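You operate a simulated robot arm through the tools that you are given. There is no shell and no other tool. Be economical: measure what you need, move in short steps, check, and stop when the job is done.

The job below is to be done with a simulated two-armed robot. You get a single attempt, and the scene is never put back.

## Task
Take the blue rag from the banker top and lay it out flat on the plank bench top.

The check looks at the end state, three seconds after you hand in, the way a careful person would. Anything else that was tipped, shoved, dropped, spilled or broken makes it a failure.

## Robot
Two 7-joint arms with two-finger parallel grippers on one trunk, on a base that drives. Base frame: it is fixed to the floor where the robot stands at the start and does not move with it; the origin is under the middle of the robot, x ahead of it, y to its left, z up. Lengths are in m, angles in rad, forces in N, time in s.
The left shoulder is at the start at [0.07, 0.134, 1.101], the right one opposite. Places, roughly: plank bench top [0.6, 1.8, 0.8]. Payload 1.57 kg a hand.
Tool frame (each hand has its own): the origin (TCP) lies between the finger pads and is the grasp point; the fingertips stand 0.03 m ahead of it; z points along the fingers, y is the line along which they close. The gripper opens to 0.08 m. The fingers are 0.017 m wide and 0.012 m thick; the gripper's body (0.04 by 0.082 m) begins 0.08 m behind the TCP.
Orientation is that of the tool frame in the base frame, as a unit quaternion [x, y, z, w]. With the fingers straight down and closing along the base's y, the tool's x points along the base's -x, its y along +y and its z along -z.

## Interface
- The arms move only by the tool nudge_tool. It takes "left_plan", "right_plan" or both (then of equal length, played together; a hand with none holds still); each is one flat list of numbers, 7 for each row, row after row: the shift along the tool's x, y, z in m, then the turn, a rotation vector about the tool's x, y, z in degrees, then the finger opening in m, from 0 to 0.08. In form: [dx, dy, dz, wx, wy, wz, claw, dx, dy, dz, wx, wy, wz, claw, ...]. A call has 1 to 10 rows; each row shifts and turns the commanded pose from where the row before left it, along the tool's axes as they then stand. Rows are played at 5 a second. More than 0.05 m and 0.15 rad between two rows, or a gripper value outside its range, and nothing of the call is played. A pose out of reach is approached as far as the arm can. The call stops where the force on the tool passes 40 N (or 10 N more than at its start, if that is more) or the arm is blocked; 0.2 s more then pass. Each finger travels about 0.153 m/s and halts on what it meets, pressing with about 26 N; the grip force reading is that of the motor and also rises with nothing between the fingers. The clock runs only during rows and for 0.2 s after the last one: add rows that do not move to give the fingers time. It gives the time, the measured TCP pose, the force on the tool (base axes), the opening and the grip force at its end, in the units of the frame above (readings bear some noise), and new pictures: "show" is both (left out), scene, wrist or none (wrist: the cameras of the hands that moved).
- Cameras (640 x 400 px; columns grow to the right, rows downward): "scene" is now at [0.133, -0.0064, 1.3327]; the picture's right is [-0.09, -1.00, 0.00], its down [-0.69, 0.06, -0.72] and it looks along [0.71, -0.07, -0.70] (base axes); focal length 261 px, centre (320, 200). "left" rides on the left gripper at [0.072, 0.007, -0.122] in its tool frame; the picture's right is [-0.09, 1.00, 0.00], its down [-0.84, -0.08, -0.54] and it looks along [-0.54, -0.05, 0.84] (tool axes); focal length 238 px, centre (320, 200). "right" rides on the right gripper at [0.072, -0.007, -0.122] in its tool frame; the picture's right is [0.09, 1.00, 0.00], its down [-0.84, 0.08, -0.54] and it looks along [-0.54, 0.05, 0.84] (tool axes); focal length 238 px, centre (320, 200). There is no depth. A picture from a camera that has moved, and an enlarged one, comes with that camera's place and axes in the base frame and with its lens. The place of the scene camera against the robot may be out by one fixed shift of up to 0.018 m in any direction.
- lift_body(by): slides the trunk up (or, below 0, down) by that many m; the arms and the scene camera ride with it, the base frame stays. It gives what a move gives, with no picture.
- base_move(legs): drives the robot by 1 to 6 legs, each [ahead, left, turn to the left] in m, m and rad, along the robot's own axes; the way and the turn of a leg run together, so that a leg with both is an arc; at most 1.5 m and 3.142 rad a leg. The arms and the cameras ride along, it lands a little off, and it stops where it bumps. It gives what a move gives, and a new picture of the scene camera.
- aim_head(pan, tilt): turns the head with the scene camera to pan (to the left, within 1.501 rad either way) and tilt (down, from -0.506 to 1.204), counted from straight ahead of the robot. It gives what a move gives, and a new picture of the scene camera.
- enlarge(camera, box): a new picture of the part [left, top, right, bottom] of that camera's present view, enlarged. No time passes.
- job_done(): hands the job in; it is judged then, once.

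Work in short steps. Places have to be worked out from the pictures, the camera data and where the tool is seen: move nearer, look again, correct. Check each grasp and each placing, and mend what went wrong. You have 120 turns and 170 pictures in all, those below and enlarged ones among them. Open the grippers and draw the arms clear of the work before you hand the job in, unless the task says otherwise; then end with one line.

The tools are called after "Call:" as name(argument=value, ...) on one line, values as JSON. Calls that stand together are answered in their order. nudge_tool: Moves the arms, as the interface text tells. Its arguments: {"type":"object","properties":{"left_plan":{"type":"array","items":{"type":"number"}},"right_plan":{"type":"array","items":{"type":"number"}},"show":{"type":"string","enum":["both","scene","wrist","none"]}},"required":[]} The other tools are called the same way: lift_body (by) slides the trunk up or down; base_move (legs) drives the base; aim_head (pan, tilt) turns the head that bears the scene camera; enlarge (camera, box) takes an enlarged picture of a part of a camera's view; job_done () hands the job in.

At the start:

```text
time: 0.0
left_tool_pos: [0.4386, 0.1764, 0.9674]
left_tool_rot: [0.001, 1.0, 0.0, 0.0]
left_wrist_force: [-0.5, 0.0, -0.6]
left_finger_gap: 0.0799
left_grasp_force: 0.1
right_tool_pos: [0.4272, -0.1374, 1.012]
right_tool_rot: [0.0, 1.0, 0.0, 0.0]
right_wrist_force: [-0.4, 0.2, 0.3]
right_finger_gap: 0.0798
right_grasp_force: 0.1
trunk travel left (down, up): [-0.675, 0.265]
robot x, y, heading: [-0.0048, 0.0014, -0.002]
head pan, tilt: [-0.091, 0.77]
```

scene: 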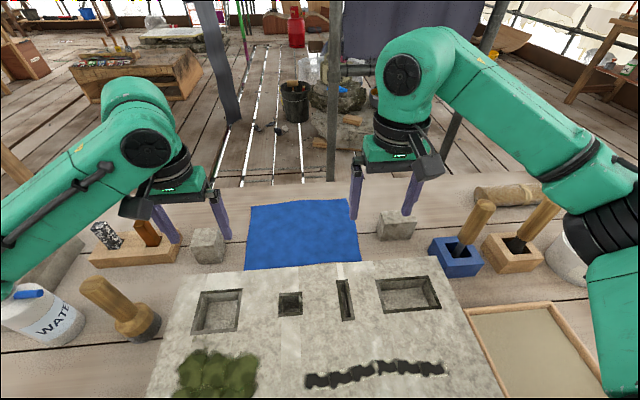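
right: 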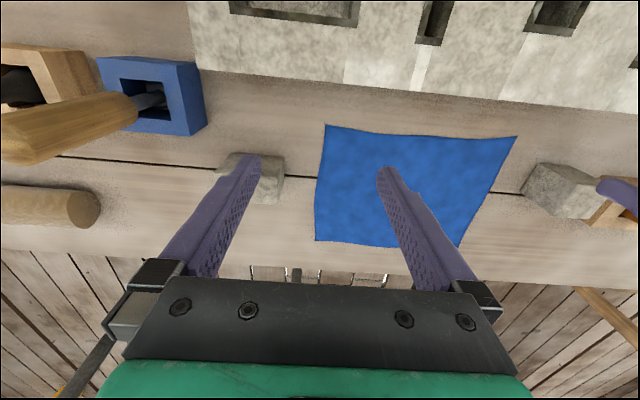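
left: 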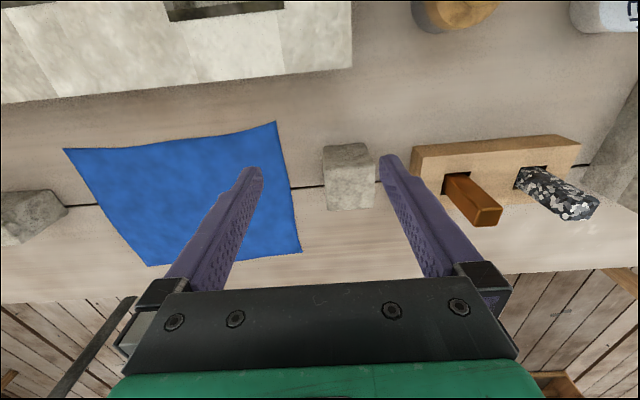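

The rag lies flat about x 0.48–0.70, y −0.16–0.145. I look left first to see the plank bench before planning the grip.

Call:
aim_head(pan=1.25, tilt=0.5)

Call:
enlarge(camera="right", box=[180, 80, 640, 300])

```text
time: 1.5
left_tool_pos: [0.4378, 0.1752, 0.9673]
left_tool_rot: [0.001, 1.0, 0.0, 0.0]
left_wrist_force: [0.0, 0.6, -0.4]
left_finger_gap: 0.0799
left_grasp_force: 0.1
right_tool_pos: [0.4255, -0.1356, 1.0122]
right_tool_rot: [0.0, 1.0, 0.0, 0.0]
right_wrist_force: [0.2, -0.2, -0.6]
right_finger_gap: 0.08
right_grasp_force: 0.1
trunk travel left (down, up): [-0.675, 0.265]
robot x, y, heading: [0.0019, 0.0004, 0.001]
head pan, tilt: [1.25, 0.499]
camera scene: at [0.0801, 0.0874, 1.3563], right [0.95, -0.32, 0.0], down [-0.15, -0.45, -0.88], along [0.28, 0.83, -0.48], focal length 261 px, centre (320, 200)
```

scene: 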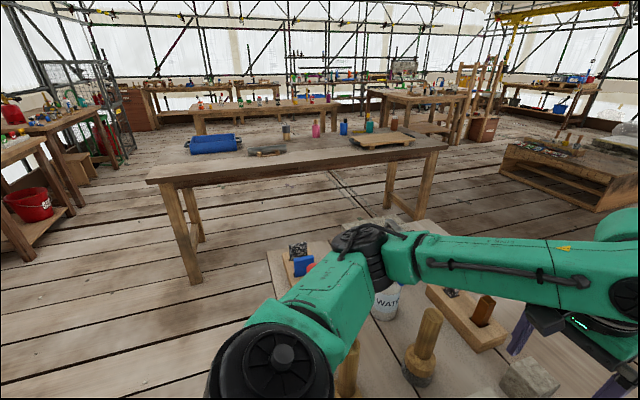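

```text
1.39 times, centred on (410, 190) of right
camera zoom: at [0.3542, -0.143, 1.1319], right [-0.09, 1.0, 0.0], down [0.84, 0.08, 0.54], along [0.54, 0.05, -0.84], focal length 332 px, centre (195, 214)
```

zoom: 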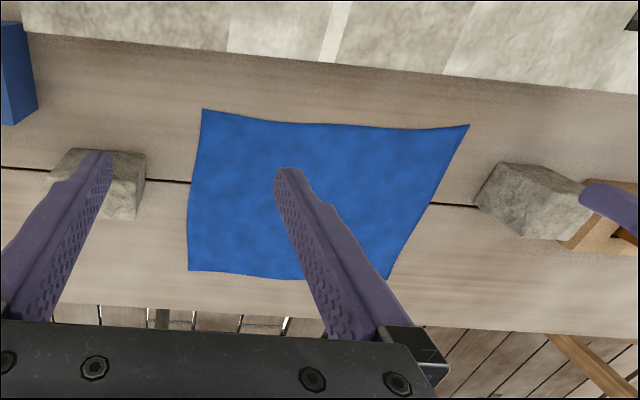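

The bench has a free area near x 0.42–0.84, y 1.5–1.9. From the wrist view the rag's near corners are about (0.45, −0.126) and (0.445, 0.17). I bring both hands above points just inside those corners, part-closing the fingers.

Call:
nudge_tool(left_plan=[-0.006, -0.009, 0.027, 0, 0, 0, 0.06, -0.006, -0.009, 0.027, 0, 0, 0, 0.045, -0.005, -0.009, 0.027, 0, 0, 0, 0.045, -0.005, -0.008, 0.026, 0, 0, 0, 0.045, 0, 0, 0, 0, 0, 0, 0.045], right_plan=[-0.01, 0.01, 0.038, 0, 0, 0, 0.06, -0.01, 0.01, 0.038, 0, 0, 0, 0.045, -0.01, 0.01, 0.038, 0, 0, 0, 0.045, -0.01, 0.01, 0.038, 0, 0, 0, 0.045, 0, 0, 0, 0, 0, 0, 0.045], show="wrist")

Call:
aim_head(pan=0.0, tilt=0.85)

```text
time: 2.5
left_tool_pos: [0.4576, 0.1441, 0.8777]
left_tool_rot: [-0.001, 1.0, 0.002, 0.01]
left_wrist_force: [-8.2, -3.6, 22.4]
left_finger_gap: 0.0442
left_grasp_force: 0.0
right_tool_pos: [0.4617, -0.1025, 0.8745]
right_tool_rot: [0.0, 1.0, 0.0, 0.001]
right_wrist_force: [-0.2, 0.5, -0.7]
right_finger_gap: 0.045
right_grasp_force: 0.0
trunk travel left (down, up): [-0.675, 0.265]
robot x, y, heading: [-0.0001, 0.0033, -0.001]
head pan, tilt: [1.25, 0.499]
stopped in row 4 (left hand): the force on the tool passed its limit (the readings are from after the stop); the commanded pose is now the measured one
camera right: at [0.3898, -0.1082, 0.9936], right [-0.09, 1.0, 0.0], down [0.84, 0.08, 0.54], along [0.54, 0.05, -0.84], focal length 238 px, centre (320, 200)
camera left: at [0.3849, 0.15, 0.9969], right [0.09, 1.0, 0.0], down [0.83, -0.08, 0.56], along [0.56, -0.05, -0.83], focal length 238 px, centre (320, 200)
```

right: 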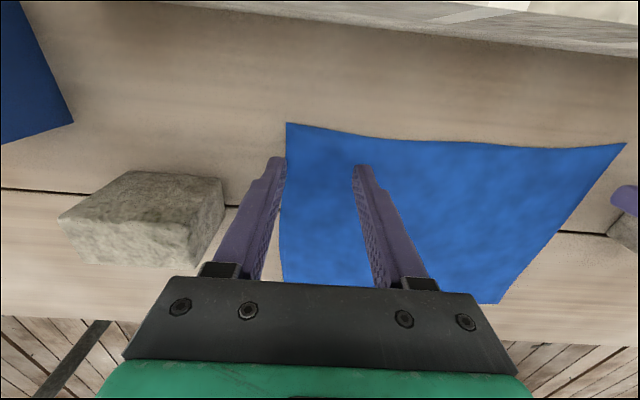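
left: 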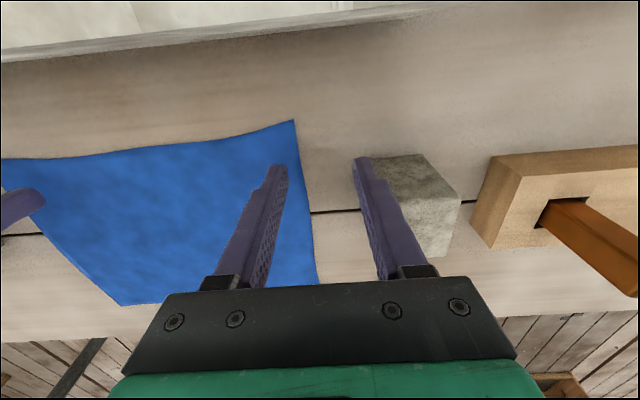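

```text
time: 3.9
left_tool_pos: [0.4586, 0.1434, 0.8767]
left_tool_rot: [-0.002, 1.0, 0.002, 0.01]
left_wrist_force: [1.9, 0.3, 30.1]
left_finger_gap: 0.0451
left_grasp_force: 0.2
right_tool_pos: [0.4613, -0.1027, 0.874]
right_tool_rot: [0.0, 1.0, 0.001, 0.002]
right_wrist_force: [0.4, 0.0, -0.3]
right_finger_gap: 0.045
right_grasp_force: 0.1
trunk travel left (down, up): [-0.675, 0.265]
robot x, y, heading: [-0.0013, 0.004, -0.002]
head pan, tilt: [0.0, 0.85]
camera scene: at [0.1252, -0.0005, 1.3269], right [0.0, -1.0, 0.0], down [-0.75, 0.0, -0.66], along [0.66, 0.0, -0.75], focal length 261 px, centre (320, 200)
```

scene: 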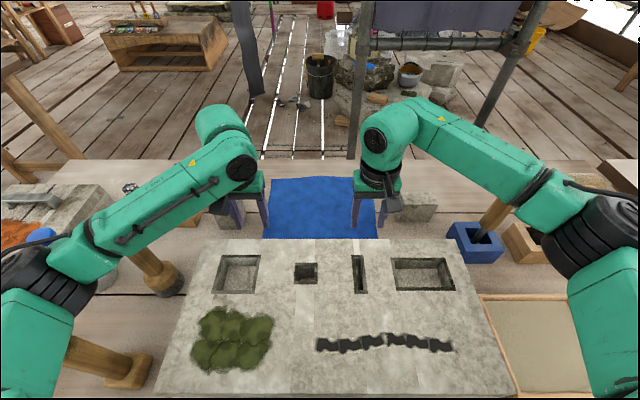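

The left hand's outer finger came down on the stone cube (force 30 N at tip z 0.847), and triangulating suggests the rag surface is nearer z 0.82, with the left corner at y≈0.127. I lift off the cube straight up, then shift inward; the right hand moves slightly inward too.

Call:
nudge_tool(left_plan=[0, 0, -0.02, 0, 0, 0, 0.045, 0, 0, -0.01, 0, 0, 0, 0.045, 0, -0.025, 0, 0, 0, 0, 0.045, 0, -0.023, 0, 0, 0, 0, 0.04, 0, 0, 0, 0, 0, 0, 0.04], right_plan=[0, 0, 0, 0, 0, 0, 0.045, 0, 0, -0.01, 0, 0, 0, 0.045, 0.003, 0.005, 0, 0, 0, 0, 0.045, 0.003, 0.005, 0, 0, 0, 0, 0.04, 0, 0, 0, 0, 0, 0, 0.04], show="both")

```text
time: 5.1
left_tool_pos: [0.4609, 0.0979, 0.9043]
left_tool_rot: [-0.002, 1.0, 0.001, 0.007]
left_wrist_force: [-0.1, 0.3, -0.6]
left_finger_gap: 0.0399
left_grasp_force: 0.0
right_tool_pos: [0.4578, -0.0919, 0.8824]
right_tool_rot: [-0.001, 1.0, 0.0, -0.001]
right_wrist_force: [0.3, -0.5, -0.1]
right_finger_gap: 0.0399
right_grasp_force: 0.0
trunk travel left (down, up): [-0.675, 0.265]
robot x, y, heading: [0.0024, -0.0002, 0.002]
head pan, tilt: [0.0, 0.85]
camera scene: at [0.1293, 0.0018, 1.3263], right [0.0, -1.0, 0.0], down [-0.75, 0.0, -0.66], along [0.66, 0.0, -0.75], focal length 261 px, centre (320, 200)
camera right: at [0.3863, -0.0978, 1.0032], right [-0.09, 1.0, 0.0], down [0.84, 0.08, 0.54], along [0.54, 0.05, -0.84], focal length 238 px, centre (320, 200)
camera left: at [0.388, 0.1039, 1.0248], right [0.09, 1.0, 0.0], down [0.83, -0.08, 0.55], along [0.55, -0.05, -0.83], focal length 238 px, centre (320, 200)
```

scene: 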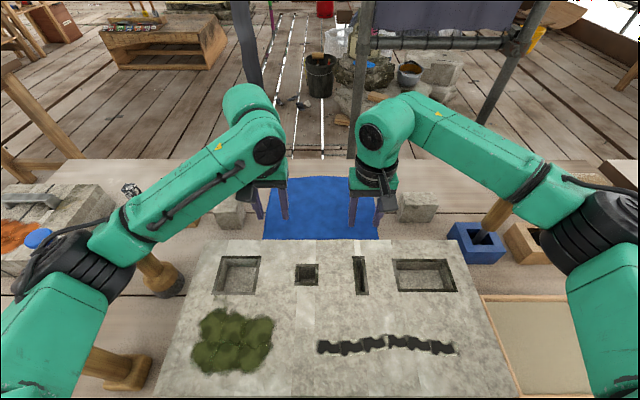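
right: 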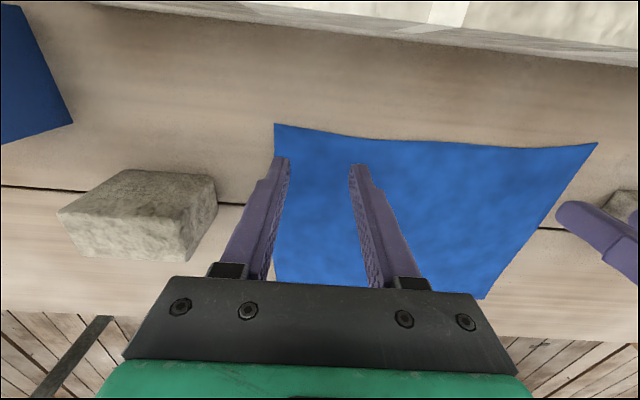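
left: 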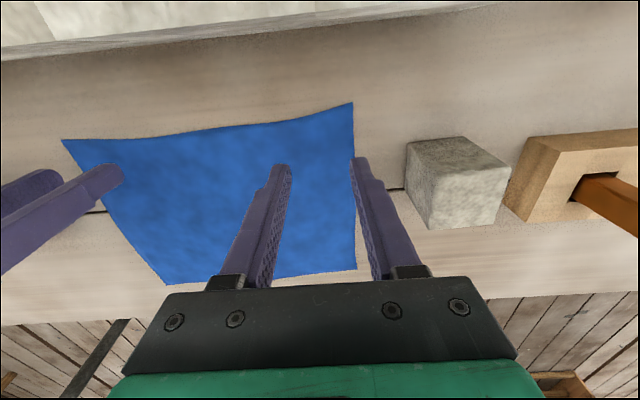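

Both hands clear; cubes unmoved. I lower both toward TCP z≈0.86 and check forces, keeping inside the rag edges.

Call:
nudge_tool(left_plan=[0, -0.004, 0.016, 0, 0, 0, 0.04, 0, -0.004, 0.016, 0, 0, 0, 0.04, 0, 0, 0.012, 0, 0, 0, 0.04, 0, 0, 0, 0, 0, 0, 0.04], right_plan=[0, 0, 0.008, 0, 0, 0, 0.04, 0, 0, 0.008, 0, 0, 0, 0.04, 0, 0, 0.008, 0, 0, 0, 0.04, 0, 0, 0, 0, 0, 0, 0.04], show="wrist")

```text
time: 6.1
left_tool_pos: [0.46, 0.0838, 0.8611]
left_tool_rot: [-0.002, 1.0, 0.005, 0.009]
left_wrist_force: [0.3, -0.6, 0.0]
left_finger_gap: 0.04
left_grasp_force: 0.0
right_tool_pos: [0.4571, -0.0959, 0.859]
right_tool_rot: [0.0, 1.0, 0.002, 0.0]
right_wrist_force: [-0.4, 0.3, 0.0]
right_finger_gap: 0.0397
right_grasp_force: 0.1
trunk travel left (down, up): [-0.675, 0.265]
robot x, y, heading: [0.0003, 0.0005, -0.0]
head pan, tilt: [0.0, 0.85]
camera right: at [0.3855, -0.1029, 0.9787], right [-0.09, 1.0, 0.0], down [0.84, 0.08, 0.54], along [0.54, 0.05, -0.84], focal length 238 px, centre (320, 200)
camera left: at [0.3876, 0.0898, 0.982], right [0.09, 1.0, 0.01], down [0.83, -0.08, 0.56], along [0.55, -0.04, -0.83], focal length 238 px, centre (320, 200)
```

right: 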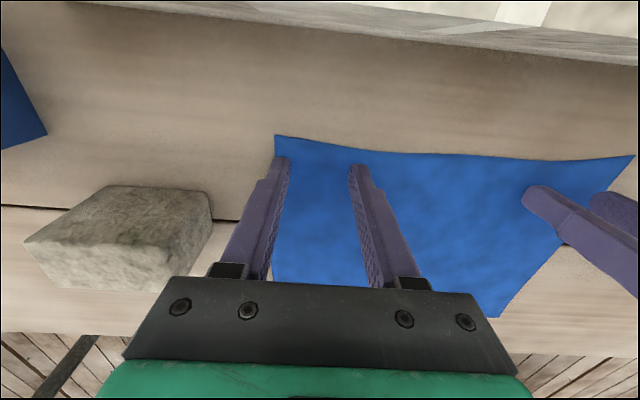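
left: 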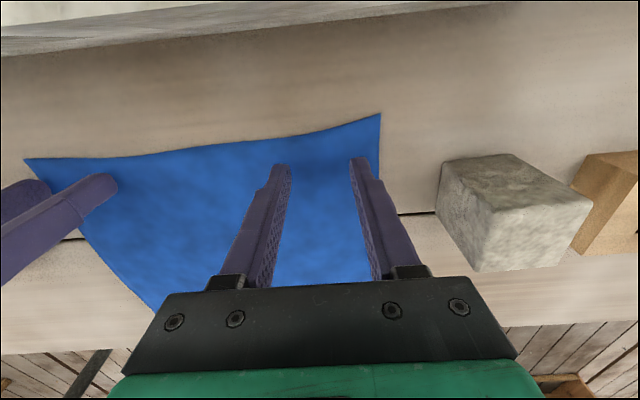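

No contact yet. I shift 1 cm nearer the rag's near edge and lower in small steps until contact.

Call:
nudge_tool(left_plan=[0.01, 0.007, 0.003, 0, 0, 0, 0.04, 0, 0, 0.006, 0, 0, 0, 0.04, 0, 0, 0.005, 0, 0, 0, 0.04, 0, 0, 0, 0, 0, 0, 0.04], right_plan=[0.01, 0.002, 0.003, 0, 0, 0, 0.04, 0, 0, 0.006, 0, 0, 0, 0.04, 0, 0, 0.005, 0, 0, 0, 0.04, 0, 0, 0, 0, 0, 0, 0.04], show="wrist")

```text
time: 7.0
left_tool_pos: [0.4498, 0.0958, 0.8516]
left_tool_rot: [-0.002, 1.0, 0.0, 0.017]
left_wrist_force: [-0.1, 2.0, 13.7]
left_finger_gap: 0.04
left_grasp_force: 0.1
right_tool_pos: [0.4491, -0.0876, 0.8509]
right_tool_rot: [-0.001, 1.0, 0.003, 0.007]
right_wrist_force: [-2.7, 0.9, 18.2]
right_finger_gap: 0.0399
right_grasp_force: 0.1
trunk travel left (down, up): [-0.675, 0.265]
robot x, y, heading: [-0.002, -0.0042, 0.006]
head pan, tilt: [0.0, 0.85]
stopped in row 4 (right hand): the force on the tool passed its limit (the readings are from after the stop); the commanded pose is now the measured one
camera right: at [0.3737, -0.0944, 0.9708], right [-0.09, 1.0, 0.01], down [0.83, 0.07, 0.56], along [0.55, 0.06, -0.83], focal length 238 px, centre (320, 200)
camera left: at [0.3755, 0.102, 0.9705], right [0.09, 1.0, 0.0], down [0.82, -0.07, 0.57], along [0.57, -0.05, -0.82], focal length 238 px, centre (320, 200)
```

right: 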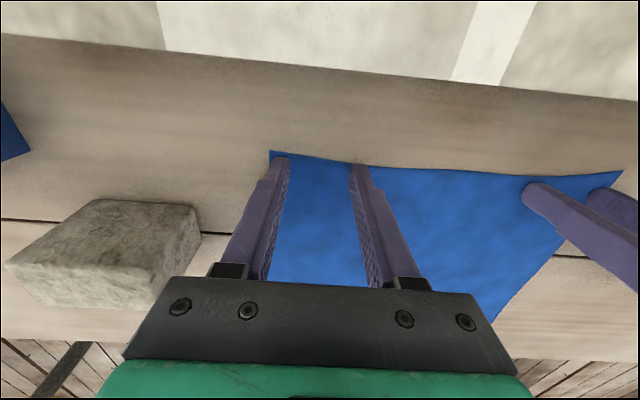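
left: 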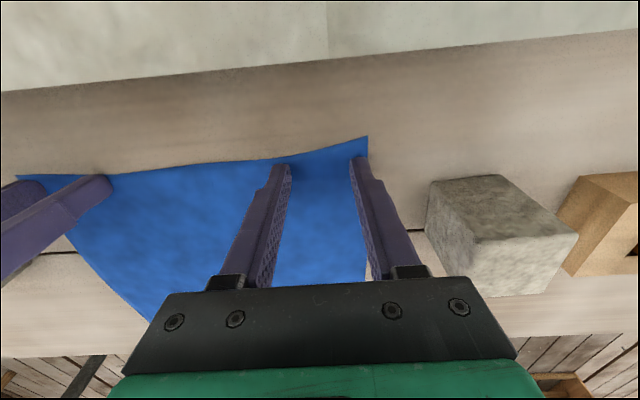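

Contact with the rag at tip z≈0.821, as triangulated; the tips stand at both near corners. I close both grippers while keeping light contact.

Call:
nudge_tool(left_plan=[0, 0, 0.0, 0, 0, 0, 0.03, 0, 0, 0, 0, 0, 0, 0.015, 0, 0, 0, 0, 0, 0, 0, 0, 0, 0, 0, 0, 0, 0, 0, 0, 0, 0, 0, 0, 0], right_plan=[0, 0, 0, 0, 0, 0, 0.03, 0, 0, 0, 0, 0, 0, 0.015, 0, 0, 0, 0, 0, 0, 0, 0, 0, 0, 0, 0, 0, 0, 0, 0, 0, 0, 0, 0, 0], show="wrist")

```text
time: 8.2
left_tool_pos: [0.4493, 0.0952, 0.8522]
left_tool_rot: [-0.002, 1.0, -0.001, 0.016]
left_wrist_force: [4.9, -0.7, 23.8]
left_finger_gap: 0.0
left_grasp_force: 21.3
right_tool_pos: [0.4482, -0.0879, 0.8506]
right_tool_rot: [-0.001, 1.0, 0.004, 0.008]
right_wrist_force: [2.8, -2.6, 32.6]
right_finger_gap: 0.0
right_grasp_force: 21.1
trunk travel left (down, up): [-0.675, 0.265]
robot x, y, heading: [-0.001, -0.002, -0.002]
head pan, tilt: [0.0, 0.85]
camera right: at [0.3735, -0.095, 0.9705], right [-0.09, 1.0, 0.01], down [0.83, 0.07, 0.56], along [0.55, 0.06, -0.83], focal length 238 px, centre (320, 200)
camera left: at [0.3749, 0.1014, 0.9704], right [0.09, 1.0, 0.0], down [0.82, -0.07, 0.57], along [0.57, -0.05, -0.82], focal length 238 px, centre (320, 200)
```

right: 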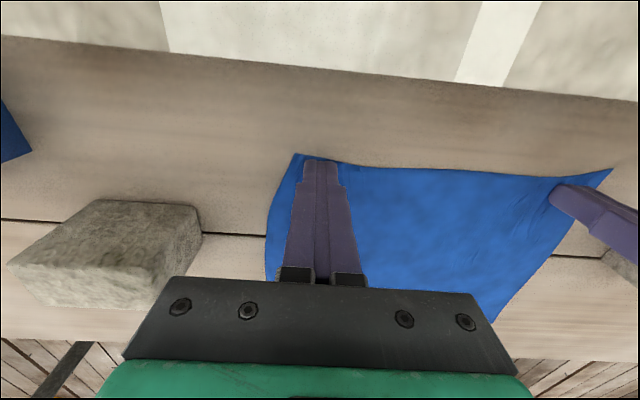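
left: 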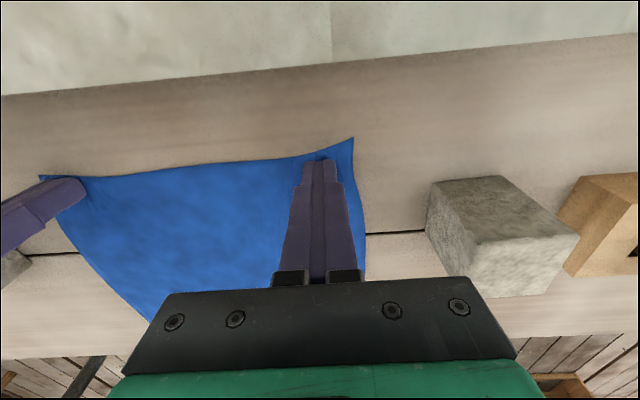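

The cloth was drawn in at both corners. I lift a few centimetres to see whether it is held.

Call:
nudge_tool(left_plan=[0, 0, -0.015, 0, 0, 0, 0, 0, 0, -0.02, 0, 0, 0, 0, 0, 0, -0.025, 0, 0, 0, 0, 0, 0, 0, 0, 0, 0, 0], right_plan=[0, 0, -0.015, 0, 0, 0, 0, 0, 0, -0.02, 0, 0, 0, 0, 0, 0, -0.025, 0, 0, 0, 0, 0, 0, 0, 0, 0, 0, 0], show="both")

```text
time: 9.2
left_tool_pos: [0.4534, 0.0961, 0.907]
left_tool_rot: [-0.001, 1.0, 0.0, 0.012]
left_wrist_force: [0.1, 0.0, -0.8]
left_finger_gap: 0.0
left_grasp_force: 21.7
right_tool_pos: [0.4506, -0.0886, 0.9066]
right_tool_rot: [0.0, 1.0, 0.003, 0.004]
right_wrist_force: [0.4, -0.5, 0.2]
right_finger_gap: 0.0001
right_grasp_force: 21.2
trunk travel left (down, up): [-0.675, 0.265]
robot x, y, heading: [0.002, -0.0047, 0.004]
head pan, tilt: [0.0, 0.85]
camera scene: at [0.1299, 0.0012, 1.3262], right [0.0, -1.0, 0.0], down [-0.75, 0.0, -0.66], along [0.66, 0.0, -0.75], focal length 261 px, centre (320, 200)
camera right: at [0.3781, -0.0946, 1.0267], right [-0.09, 1.0, 0.0], down [0.83, 0.07, 0.55], along [0.55, 0.05, -0.84], focal length 238 px, centre (320, 200)
camera left: at [0.3798, 0.1008, 1.0267], right [0.09, 1.0, 0.0], down [0.82, -0.07, 0.56], along [0.56, -0.05, -0.83], focal length 238 px, centre (320, 200)
```

scene: 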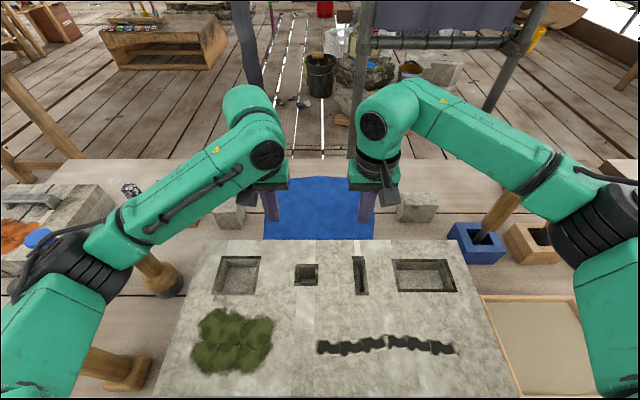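
right: 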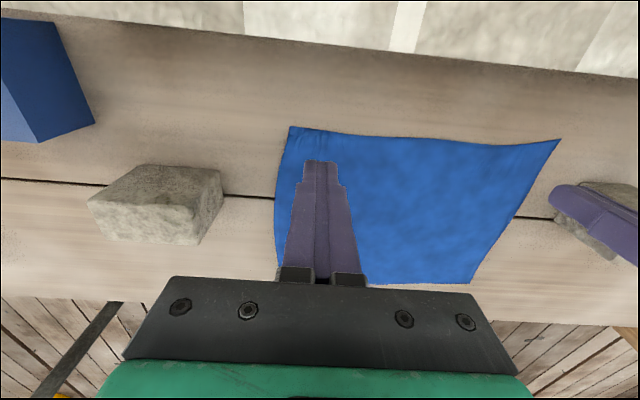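
left: 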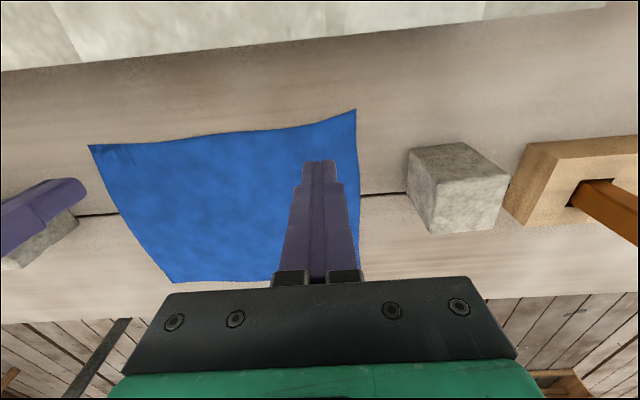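

The pinch slipped: fingers closed fully empty. I retry with each outer finger just off the rag's side edge and the inner finger on the rag, so closing pushes the edge up between the pads.

Call:
nudge_tool(left_plan=[0.002, 0.012, 0, 0, 0, 0, 0.03, 0.002, 0.012, 0, 0, 0, 0, 0.05, 0, 0, 0.025, 0, 0, 0, 0.05, 0, 0, 0.02, 0, 0, 0, 0.05, 0, 0, 0.008, 0, 0, 0, 0.05], right_plan=[0.001, -0.012, 0, 0, 0, 0, 0.03, 0.001, -0.014, 0, 0, 0, 0, 0.05, 0, 0, 0.025, 0, 0, 0, 0.05, 0, 0, 0.02, 0, 0, 0, 0.05, 0, 0, 0.008, 0, 0, 0, 0.05], show="wrist")

```text
time: 10.4
left_tool_pos: [0.4432, 0.1067, 0.8736]
left_tool_rot: [-0.004, 1.0, 0.011, 0.026]
left_wrist_force: [-0.8, -1.3, 0.5]
left_finger_gap: 0.0498
left_grasp_force: 0.2
right_tool_pos: [0.4392, -0.129, 0.8615]
right_tool_rot: [-0.001, 1.0, 0.014, 0.01]
right_wrist_force: [-0.4, -0.6, -0.2]
right_finger_gap: 0.0497
right_grasp_force: 0.2
trunk travel left (down, up): [-0.675, 0.265]
robot x, y, heading: [-0.0016, 0.001, 0.002]
head pan, tilt: [0.0, 0.85]
camera right: at [0.3643, -0.1388, 0.9797], right [-0.09, 1.0, 0.02], down [0.82, 0.06, 0.56], along [0.56, 0.07, -0.83], focal length 238 px, centre (320, 200)
camera left: at [0.366, 0.1091, 0.9909], right [0.08, 1.0, 0.03], down [0.81, -0.08, 0.58], along [0.58, -0.03, -0.81], focal length 238 px, centre (320, 200)
```

right: 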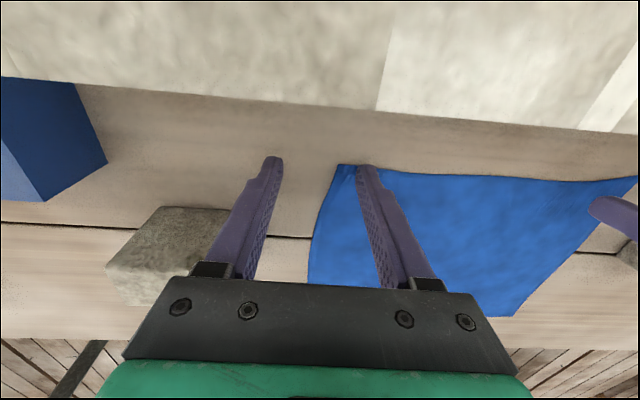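
left: 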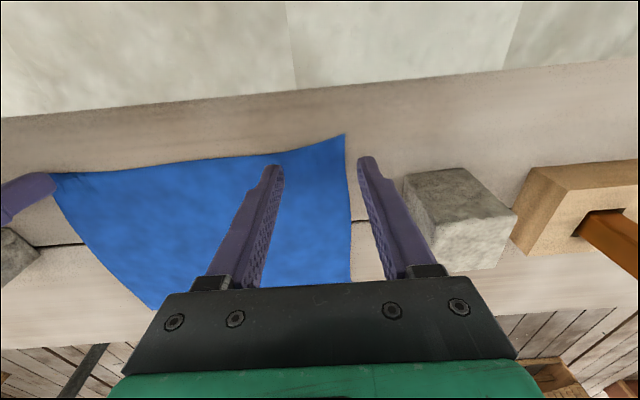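

The readings may lag. I hold still a moment to see the settled poses.

Call:
nudge_tool(left_plan=[0, 0, 0, 0, 0, 0, 0.05, 0, 0, 0, 0, 0, 0, 0.05], right_plan=[0, 0, 0, 0, 0, 0, 0.05, 0, 0, 0, 0, 0, 0, 0.05], show="wrist")

```text
time: 11.0
left_tool_pos: [0.4431, 0.106, 0.8722]
left_tool_rot: [-0.004, 1.0, 0.01, 0.025]
left_wrist_force: [0.3, -0.4, 0.1]
left_finger_gap: 0.0499
left_grasp_force: 0.1
right_tool_pos: [0.4396, -0.1288, 0.8605]
right_tool_rot: [0.0, 1.0, 0.013, 0.011]
right_wrist_force: [-0.6, 0.0, -0.1]
right_finger_gap: 0.05
right_grasp_force: 0.1
trunk travel left (down, up): [-0.675, 0.265]
robot x, y, heading: [0.0014, 0.0039, 0.002]
head pan, tilt: [0.0, 0.85]
camera right: at [0.3651, -0.1372, 0.9793], right [-0.09, 1.0, 0.02], down [0.83, 0.06, 0.56], along [0.56, 0.07, -0.83], focal length 238 px, centre (320, 200)
camera left: at [0.3667, 0.1105, 0.9895], right [0.08, 1.0, 0.03], down [0.81, -0.08, 0.58], along [0.58, -0.03, -0.81], focal length 238 px, centre (320, 200)
```

right: 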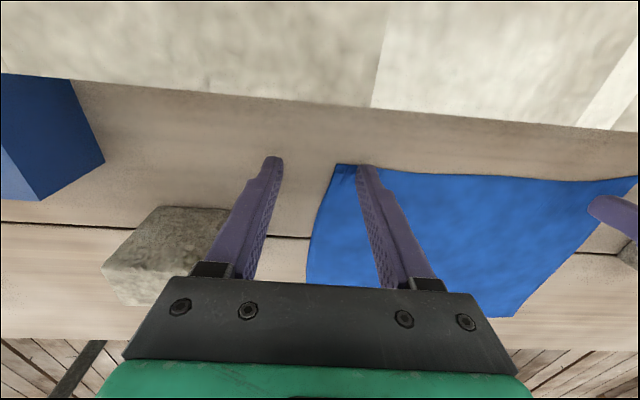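
left: 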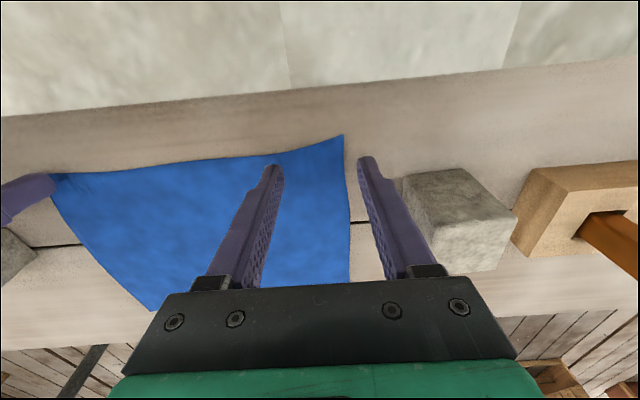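

Both hands stopped short of the commanded pose and tilted slightly without wrist force. I check the scene view for an arm obstruction.

Call:
enlarge(camera="scene", box=[0, 60, 640, 400])

```text
1.00 times, centred on (320, 230) of scene
camera zoom: at [0.1153, -0.0221, 1.3316], right [0.0, -1.0, -0.02], down [-0.74, 0.01, -0.67], along [0.67, 0.02, -0.74], focal length 261 px, centre (320, 170)
```

zoom: 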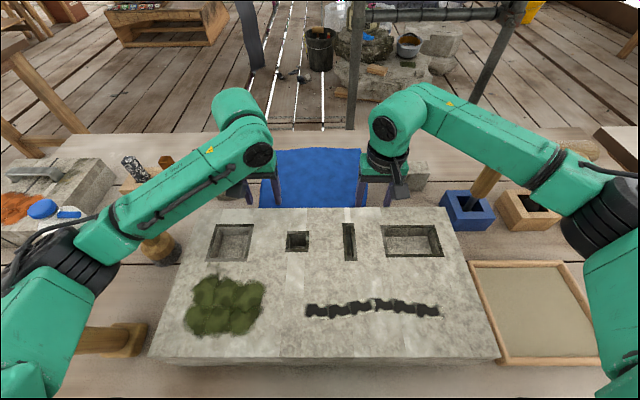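

The scene camera shifted and rolled slightly, suggesting an elbow is pressing on something (likely the WATER pot under the left elbow). I raise the left hand and right hand and look again.

Call:
nudge_tool(left_plan=[0, 0, -0.02, 0, 0, 0, 0.05, 0, 0, -0.03, 0, 0, 0, 0.05, 0, 0, -0.04, 0, 0, 0, 0.05, 0, 0, 0, 0, 0, 0, 0.05], right_plan=[0, 0, -0.02, 0, 0, 0, 0.05, 0, 0, -0.03, 0, 0, 0, 0.05, 0, 0, -0.04, 0, 0, 0, 0.05, 0, 0, 0, 0, 0, 0, 0.05], show="scene")

Call:
aim_head(pan=0.7, tilt=0.85)

Call:
aim_head(pan=-0.7, tilt=0.85)

```text
time: 12.0
left_tool_pos: [0.4456, 0.1198, 0.9431]
left_tool_rot: [-0.002, 1.0, -0.001, 0.011]
left_wrist_force: [0.9, 0.0, 0.9]
left_finger_gap: 0.0501
left_grasp_force: 0.0
right_tool_pos: [0.4466, -0.1151, 0.9433]
right_tool_rot: [0.001, 1.0, 0.002, 0.005]
right_wrist_force: [0.0, 0.1, 0.8]
right_finger_gap: 0.0503
right_grasp_force: 0.1
trunk travel left (down, up): [-0.675, 0.265]
robot x, y, heading: [-0.0009, -0.0007, 0.002]
head pan, tilt: [0.0, 0.85]
camera scene: at [0.1298, -0.0002, 1.3255], right [0.0, -1.0, 0.0], down [-0.75, 0.0, -0.66], along [0.66, 0.0, -0.75], focal length 261 px, centre (320, 200)
```

scene: 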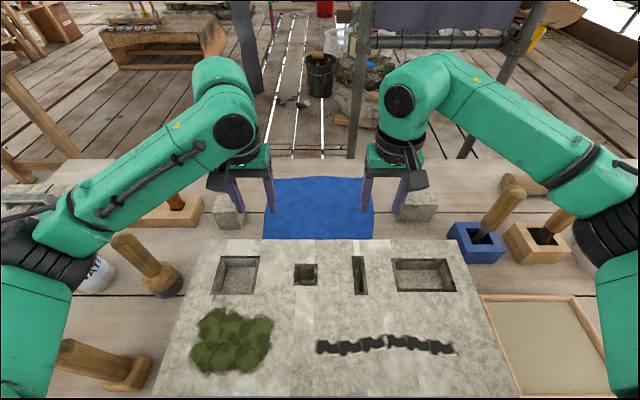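

```text
time: 13.1
left_tool_pos: [0.4465, 0.1199, 0.944]
left_tool_rot: [-0.002, 1.0, -0.001, 0.011]
left_wrist_force: [0.5, -0.1, -0.4]
left_finger_gap: 0.0498
left_grasp_force: 0.0
right_tool_pos: [0.4462, -0.1136, 0.9434]
right_tool_rot: [0.0, 1.0, 0.002, 0.005]
right_wrist_force: [-0.2, -0.5, 0.6]
right_finger_gap: 0.0499
right_grasp_force: 0.0
trunk travel left (down, up): [-0.675, 0.265]
robot x, y, heading: [0.0004, 0.0019, -0.001]
head pan, tilt: [0.7, 0.85]
camera scene: at [0.1114, 0.0516, 1.3263], right [0.64, -0.76, 0.0], down [-0.57, -0.48, -0.66], along [0.5, 0.43, -0.75], focal length 261 px, centre (320, 200)
```

scene: 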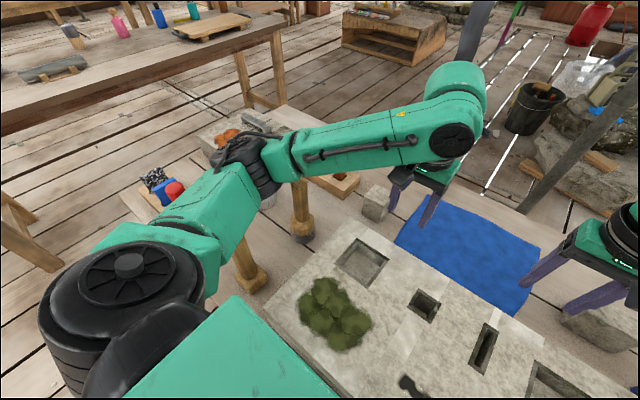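

```text
time: 14.6
left_tool_pos: [0.446, 0.1214, 0.9446]
left_tool_rot: [-0.002, 1.0, -0.001, 0.011]
left_wrist_force: [0.1, -0.2, 0.6]
left_finger_gap: 0.0498
left_grasp_force: 0.0
right_tool_pos: [0.4465, -0.1151, 0.9436]
right_tool_rot: [0.0, 1.0, 0.002, 0.004]
right_wrist_force: [-1.0, -0.7, 0.1]
right_finger_gap: 0.05
right_grasp_force: 0.0
trunk travel left (down, up): [-0.675, 0.265]
robot x, y, heading: [0.0033, 0.0022, 0.004]
head pan, tilt: [-0.7, 0.85]
camera scene: at [0.1114, -0.049, 1.3263], right [-0.64, -0.77, 0.0], down [-0.58, 0.48, -0.66], along [0.51, -0.42, -0.75], focal length 261 px, centre (320, 200)
```

scene: 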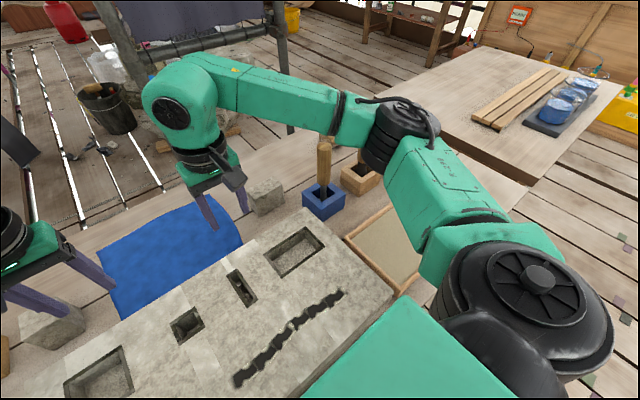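

The mallet standing near (0.35, 0.30) and the WATER pot sit right under the left forearm and elbow; they still stand. I raise the trunk so the elbows ride higher before lowering the hands again.

Call:
lift_body(by=0.2)

Call:
aim_head(pan=0.5, tilt=0.95)

```text
time: 16.8
left_tool_pos: [0.4468, 0.1211, 1.1451]
left_tool_rot: [-0.002, 1.0, -0.001, 0.011]
left_wrist_force: [-0.2, 0.8, 0.0]
left_finger_gap: 0.0499
left_grasp_force: 0.0
right_tool_pos: [0.4467, -0.1134, 1.144]
right_tool_rot: [0.0, 1.0, 0.002, 0.003]
right_wrist_force: [-0.1, -0.9, -0.5]
right_finger_gap: 0.05
right_grasp_force: 0.1
trunk travel left (down, up): [-0.875, 0.065]
robot x, y, heading: [0.0014, 0.0002, 0.001]
head pan, tilt: [-0.7, 0.85]
```

```text
time: 18.2
left_tool_pos: [0.4463, 0.1213, 1.1438]
left_tool_rot: [-0.003, 1.0, -0.001, 0.011]
left_wrist_force: [-0.3, 0.4, -0.6]
left_finger_gap: 0.0501
left_grasp_force: 0.0
right_tool_pos: [0.446, -0.113, 1.142]
right_tool_rot: [0.0, 1.0, 0.002, 0.004]
right_wrist_force: [-0.6, -0.2, 0.3]
right_finger_gap: 0.05
right_grasp_force: 0.0
trunk travel left (down, up): [-0.875, 0.065]
robot x, y, heading: [0.0001, -0.0008, 0.004]
head pan, tilt: [0.499, 0.949]
camera scene: at [0.1155, 0.0361, 1.5188], right [0.48, -0.88, 0.0], down [-0.71, -0.39, -0.58], along [0.51, 0.28, -0.81], focal length 261 px, centre (320, 200)
```

scene: 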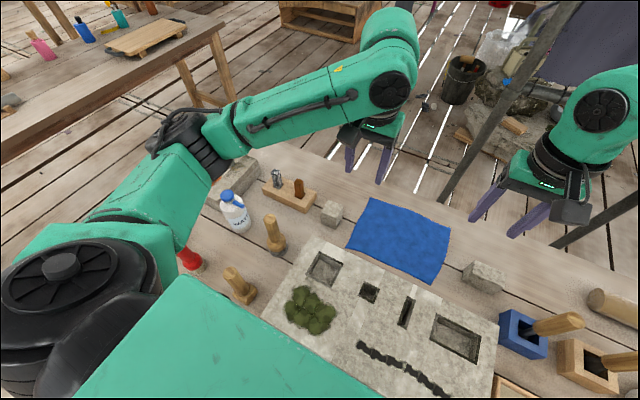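

All items are still standing. I lower both hands most of the way (0.24 m) straight down from this raised posture, with the head watching forward.

Call:
aim_head(pan=0.3, tilt=0.9)

Call:
nudge_tool(left_plan=[0, 0, 0.04, 0, 0, 0, 0.05, 0, 0, 0.04, 0, 0, 0, 0.05, 0, 0, 0.04, 0, 0, 0, 0.05, 0, 0, 0.04, 0, 0, 0, 0.05, 0, 0, 0.04, 0, 0, 0, 0.05, 0, 0, 0.04, 0, 0, 0, 0.05, 0, 0, 0, 0, 0, 0, 0.05], right_plan=[0, 0, 0.04, 0, 0, 0, 0.05, 0, 0, 0.04, 0, 0, 0, 0.05, 0, 0, 0.04, 0, 0, 0, 0.05, 0, 0, 0.04, 0, 0, 0, 0.05, 0, 0, 0.04, 0, 0, 0, 0.05, 0, 0, 0.04, 0, 0, 0, 0.05, 0, 0, 0, 0, 0, 0, 0.05], show="both")

```text
time: 18.9
left_tool_pos: [0.4465, 0.1184, 1.1449]
left_tool_rot: [-0.002, 1.0, 0.0, 0.011]
left_wrist_force: [0.2, 0.1, -0.1]
left_finger_gap: 0.0498
left_grasp_force: 0.0
right_tool_pos: [0.4459, -0.1133, 1.1443]
right_tool_rot: [0.0, 1.0, 0.002, 0.005]
right_wrist_force: [0.1, -0.3, -0.6]
right_finger_gap: 0.0499
right_grasp_force: 0.0
trunk travel left (down, up): [-0.875, 0.065]
robot x, y, heading: [0.0028, -0.0008, 0.001]
head pan, tilt: [0.3, 0.901]
camera scene: at [0.1237, 0.0237, 1.5224], right [0.3, -0.95, 0.0], down [-0.75, -0.23, -0.62], along [0.59, 0.18, -0.78], focal length 261 px, centre (320, 200)
```

scene: 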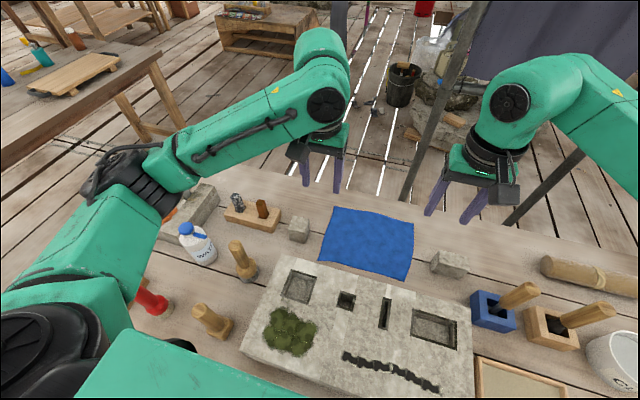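

```text
time: 20.5
left_tool_pos: [0.4505, 0.1193, 0.907]
left_tool_rot: [-0.003, 1.0, -0.001, 0.012]
left_wrist_force: [0.3, -0.2, 1.0]
left_finger_gap: 0.0498
left_grasp_force: 0.0
right_tool_pos: [0.4474, -0.1123, 0.9017]
right_tool_rot: [-0.001, 1.0, 0.003, 0.003]
right_wrist_force: [-0.2, -0.1, -0.5]
right_finger_gap: 0.0499
right_grasp_force: 0.0
trunk travel left (down, up): [-0.875, 0.065]
robot x, y, heading: [0.0008, 0.0012, -0.001]
head pan, tilt: [0.3, 0.901]
camera scene: at [0.1234, 0.0237, 1.5224], right [0.3, -0.95, 0.0], down [-0.75, -0.23, -0.62], along [0.59, 0.18, -0.78], focal length 261 px, centre (320, 200)
camera right: at [0.3743, -0.1195, 1.0214], right [-0.09, 1.0, 0.0], down [0.83, 0.07, 0.55], along [0.55, 0.05, -0.84], focal length 238 px, centre (320, 200)
camera left: at [0.3773, 0.1264, 1.0261], right [0.09, 1.0, 0.0], down [0.82, -0.07, 0.56], along [0.56, -0.05, -0.83], focal length 238 px, centre (320, 200)
```

scene: 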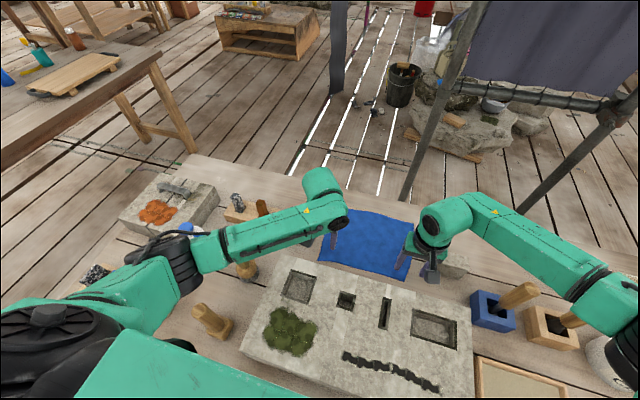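
right: 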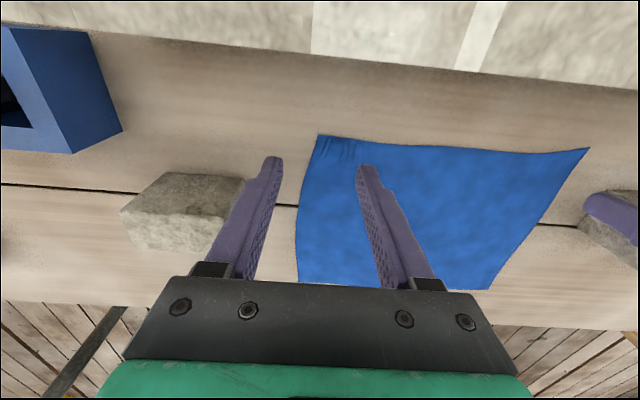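
left: 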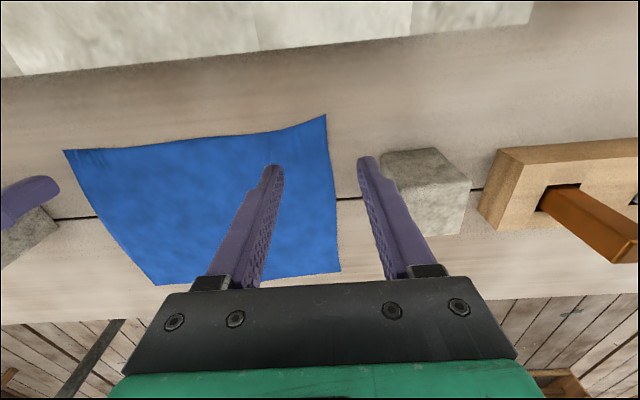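

Tracking is true now. I lower to just above contact with the left shifted slightly inward (away from the cube) and verify the pose.

Call:
nudge_tool(left_plan=[0, -0.004, 0.015, 0, 0, 0, 0.05, 0, -0.004, 0.015, 0, 0, 0, 0.05, 0, 0, 0.012, 0, 0, 0, 0.05, 0, 0, 0.008, 0, 0, 0, 0.05, 0, 0, 0, 0, 0, 0, 0.05], right_plan=[0, 0, 0.015, 0, 0, 0, 0.05, 0, 0, 0.015, 0, 0, 0, 0.05, 0, 0, 0.01, 0, 0, 0, 0.05, 0, 0, 0.006, 0, 0, 0, 0.05, 0, 0, 0, 0, 0, 0, 0.05], show="wrist")

```text
time: 21.7
left_tool_pos: [0.4519, 0.1112, 0.8555]
left_tool_rot: [-0.002, 1.0, -0.001, 0.012]
left_wrist_force: [-0.1, 0.5, 0.2]
left_finger_gap: 0.0499
left_grasp_force: 0.1
right_tool_pos: [0.4489, -0.1123, 0.8571]
right_tool_rot: [-0.001, 1.0, 0.003, 0.004]
right_wrist_force: [-0.2, 0.3, 0.1]
right_finger_gap: 0.0499
right_grasp_force: 0.1
trunk travel left (down, up): [-0.875, 0.065]
robot x, y, heading: [0.0003, -0.0005, 0.005]
head pan, tilt: [0.3, 0.901]
camera right: at [0.3755, -0.1191, 0.976], right [-0.09, 1.0, 0.0], down [0.83, 0.07, 0.55], along [0.55, 0.05, -0.84], focal length 238 px, centre (320, 200)
camera left: at [0.3783, 0.1187, 0.9748], right [0.09, 1.0, 0.0], down [0.82, -0.07, 0.56], along [0.56, -0.05, -0.83], focal length 238 px, centre (320, 200)
```

right: 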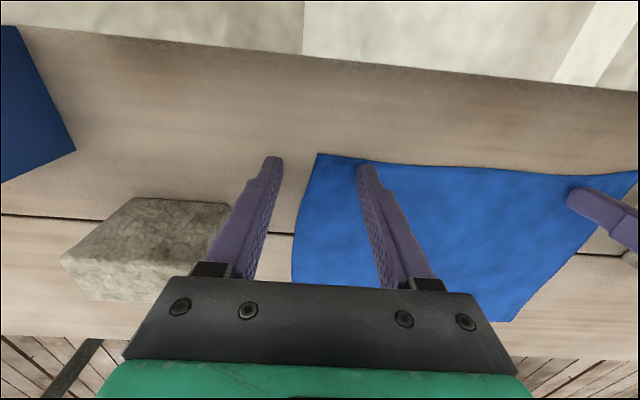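
left: 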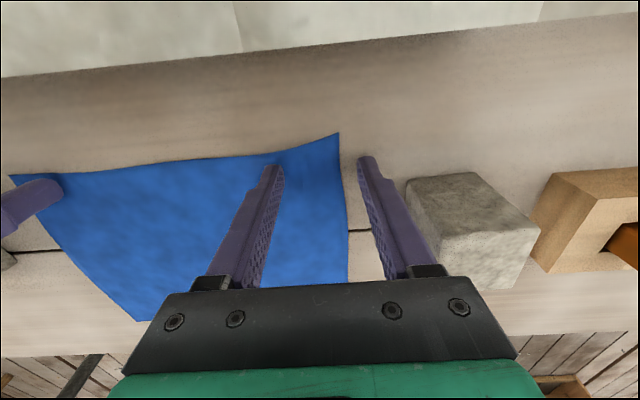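

Both hands straddle the side edges properly. I press lightly down to contact and close in the same move.

Call:
nudge_tool(left_plan=[0, 0, 0.004, 0, 0, 0, 0.05, 0, 0, 0.004, 0, 0, 0, 0.05, 0, 0, 0, 0, 0, 0, 0.04, 0, 0, 0, 0, 0, 0, 0.025, 0, 0, 0, 0, 0, 0, 0.01, 0, 0, 0, 0, 0, 0, 0, 0, 0, 0, 0, 0, 0, 0], right_plan=[0, 0, 0.005, 0, 0, 0, 0.05, 0, 0, 0.005, 0, 0, 0, 0.05, 0, 0, 0, 0, 0, 0, 0.04, 0, 0, 0, 0, 0, 0, 0.025, 0, 0, 0, 0, 0, 0, 0.01, 0, 0, 0, 0, 0, 0, 0, 0, 0, 0, 0, 0, 0, 0], show="wrist")

```text
time: 23.3
left_tool_pos: [0.4488, 0.1139, 0.8514]
left_tool_rot: [-0.002, 1.0, -0.001, 0.018]
left_wrist_force: [8.1, 0.6, 33.3]
left_finger_gap: 0.0
left_grasp_force: 21.1
right_tool_pos: [0.4457, -0.1111, 0.8515]
right_tool_rot: [0.0, 1.0, 0.003, 0.01]
right_wrist_force: [1.6, 1.6, 37.5]
right_finger_gap: 0.0002
right_grasp_force: 20.9
trunk travel left (down, up): [-0.875, 0.065]
robot x, y, heading: [0.0033, -0.0002, -0.002]
head pan, tilt: [0.3, 0.901]
camera right: at [0.3707, -0.1175, 0.9703], right [-0.09, 1.0, 0.0], down [0.83, 0.07, 0.56], along [0.56, 0.05, -0.83], focal length 238 px, centre (320, 200)
camera left: at [0.3739, 0.1199, 0.9702], right [0.09, 1.0, 0.0], down [0.82, -0.07, 0.57], along [0.57, -0.05, -0.82], focal length 238 px, centre (320, 200)
```

right: 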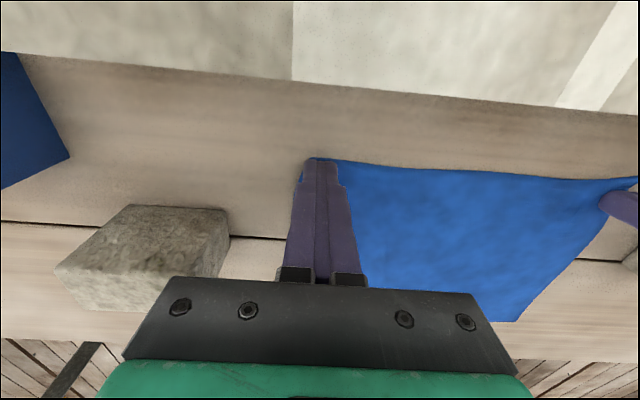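
left: 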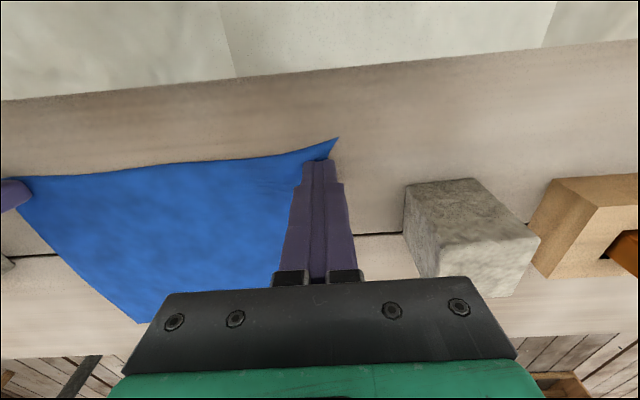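

The rag's edges appear drawn into the fingers on both sides. I lift 6 cm to test.

Call:
nudge_tool(left_plan=[0, 0, -0.015, 0, 0, 0, 0, 0, 0, -0.02, 0, 0, 0, 0, 0, 0, -0.025, 0, 0, 0, 0, 0, 0, 0, 0, 0, 0, 0], right_plan=[0, 0, -0.015, 0, 0, 0, 0, 0, 0, -0.02, 0, 0, 0, 0, 0, 0, -0.025, 0, 0, 0, 0, 0, 0, 0, 0, 0, 0, 0], show="both")

```text
time: 24.3
left_tool_pos: [0.4527, 0.1125, 0.9058]
left_tool_rot: [-0.002, 1.0, 0.0, 0.01]
left_wrist_force: [-0.2, -0.5, 0.3]
left_finger_gap: 0.0
left_grasp_force: 21.0
right_tool_pos: [0.4479, -0.1142, 0.9055]
right_tool_rot: [0.0, 1.0, 0.002, 0.004]
right_wrist_force: [-0.3, 0.2, 0.0]
right_finger_gap: 0.0
right_grasp_force: 21.4
trunk travel left (down, up): [-0.875, 0.065]
robot x, y, heading: [-0.0009, -0.0013, 0.004]
head pan, tilt: [0.3, 0.901]
camera scene: at [0.1253, 0.0234, 1.5222], right [0.3, -0.95, 0.0], down [-0.75, -0.23, -0.62], along [0.59, 0.18, -0.78], focal length 261 px, centre (320, 200)
camera right: at [0.3755, -0.1203, 1.0259], right [-0.09, 1.0, 0.0], down [0.83, 0.07, 0.55], along [0.55, 0.05, -0.84], focal length 238 px, centre (320, 200)
camera left: at [0.3791, 0.119, 1.0248], right [0.09, 1.0, 0.0], down [0.83, -0.07, 0.56], along [0.56, -0.05, -0.83], focal length 238 px, centre (320, 200)
```

scene: 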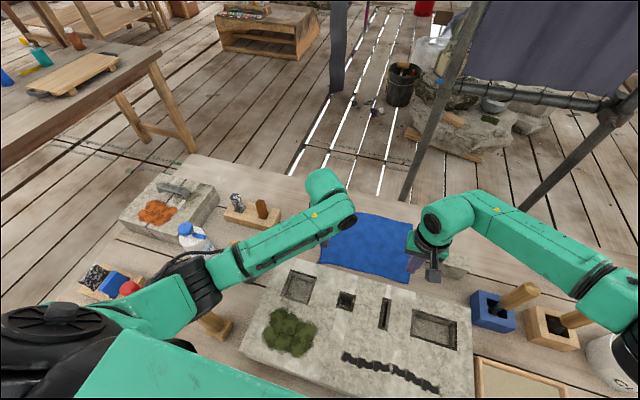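
right: 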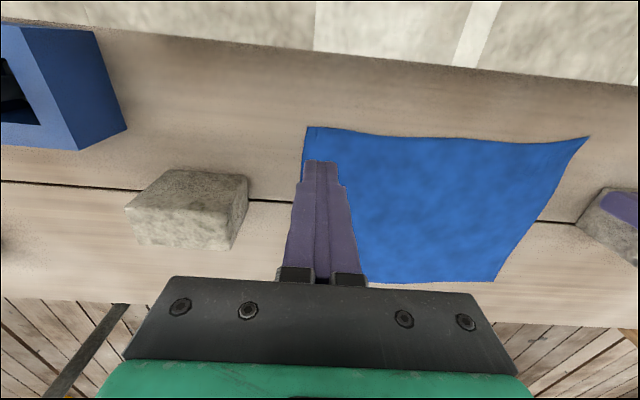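
left: 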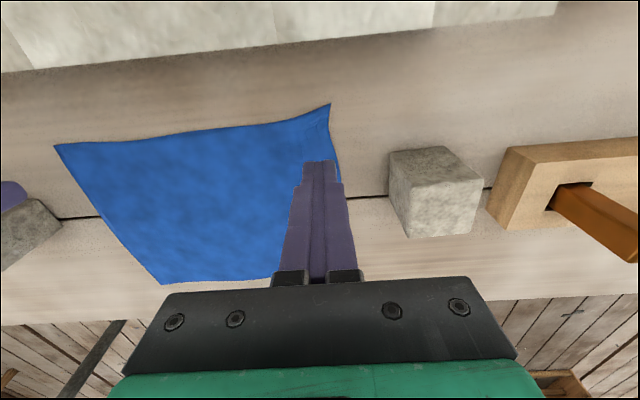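

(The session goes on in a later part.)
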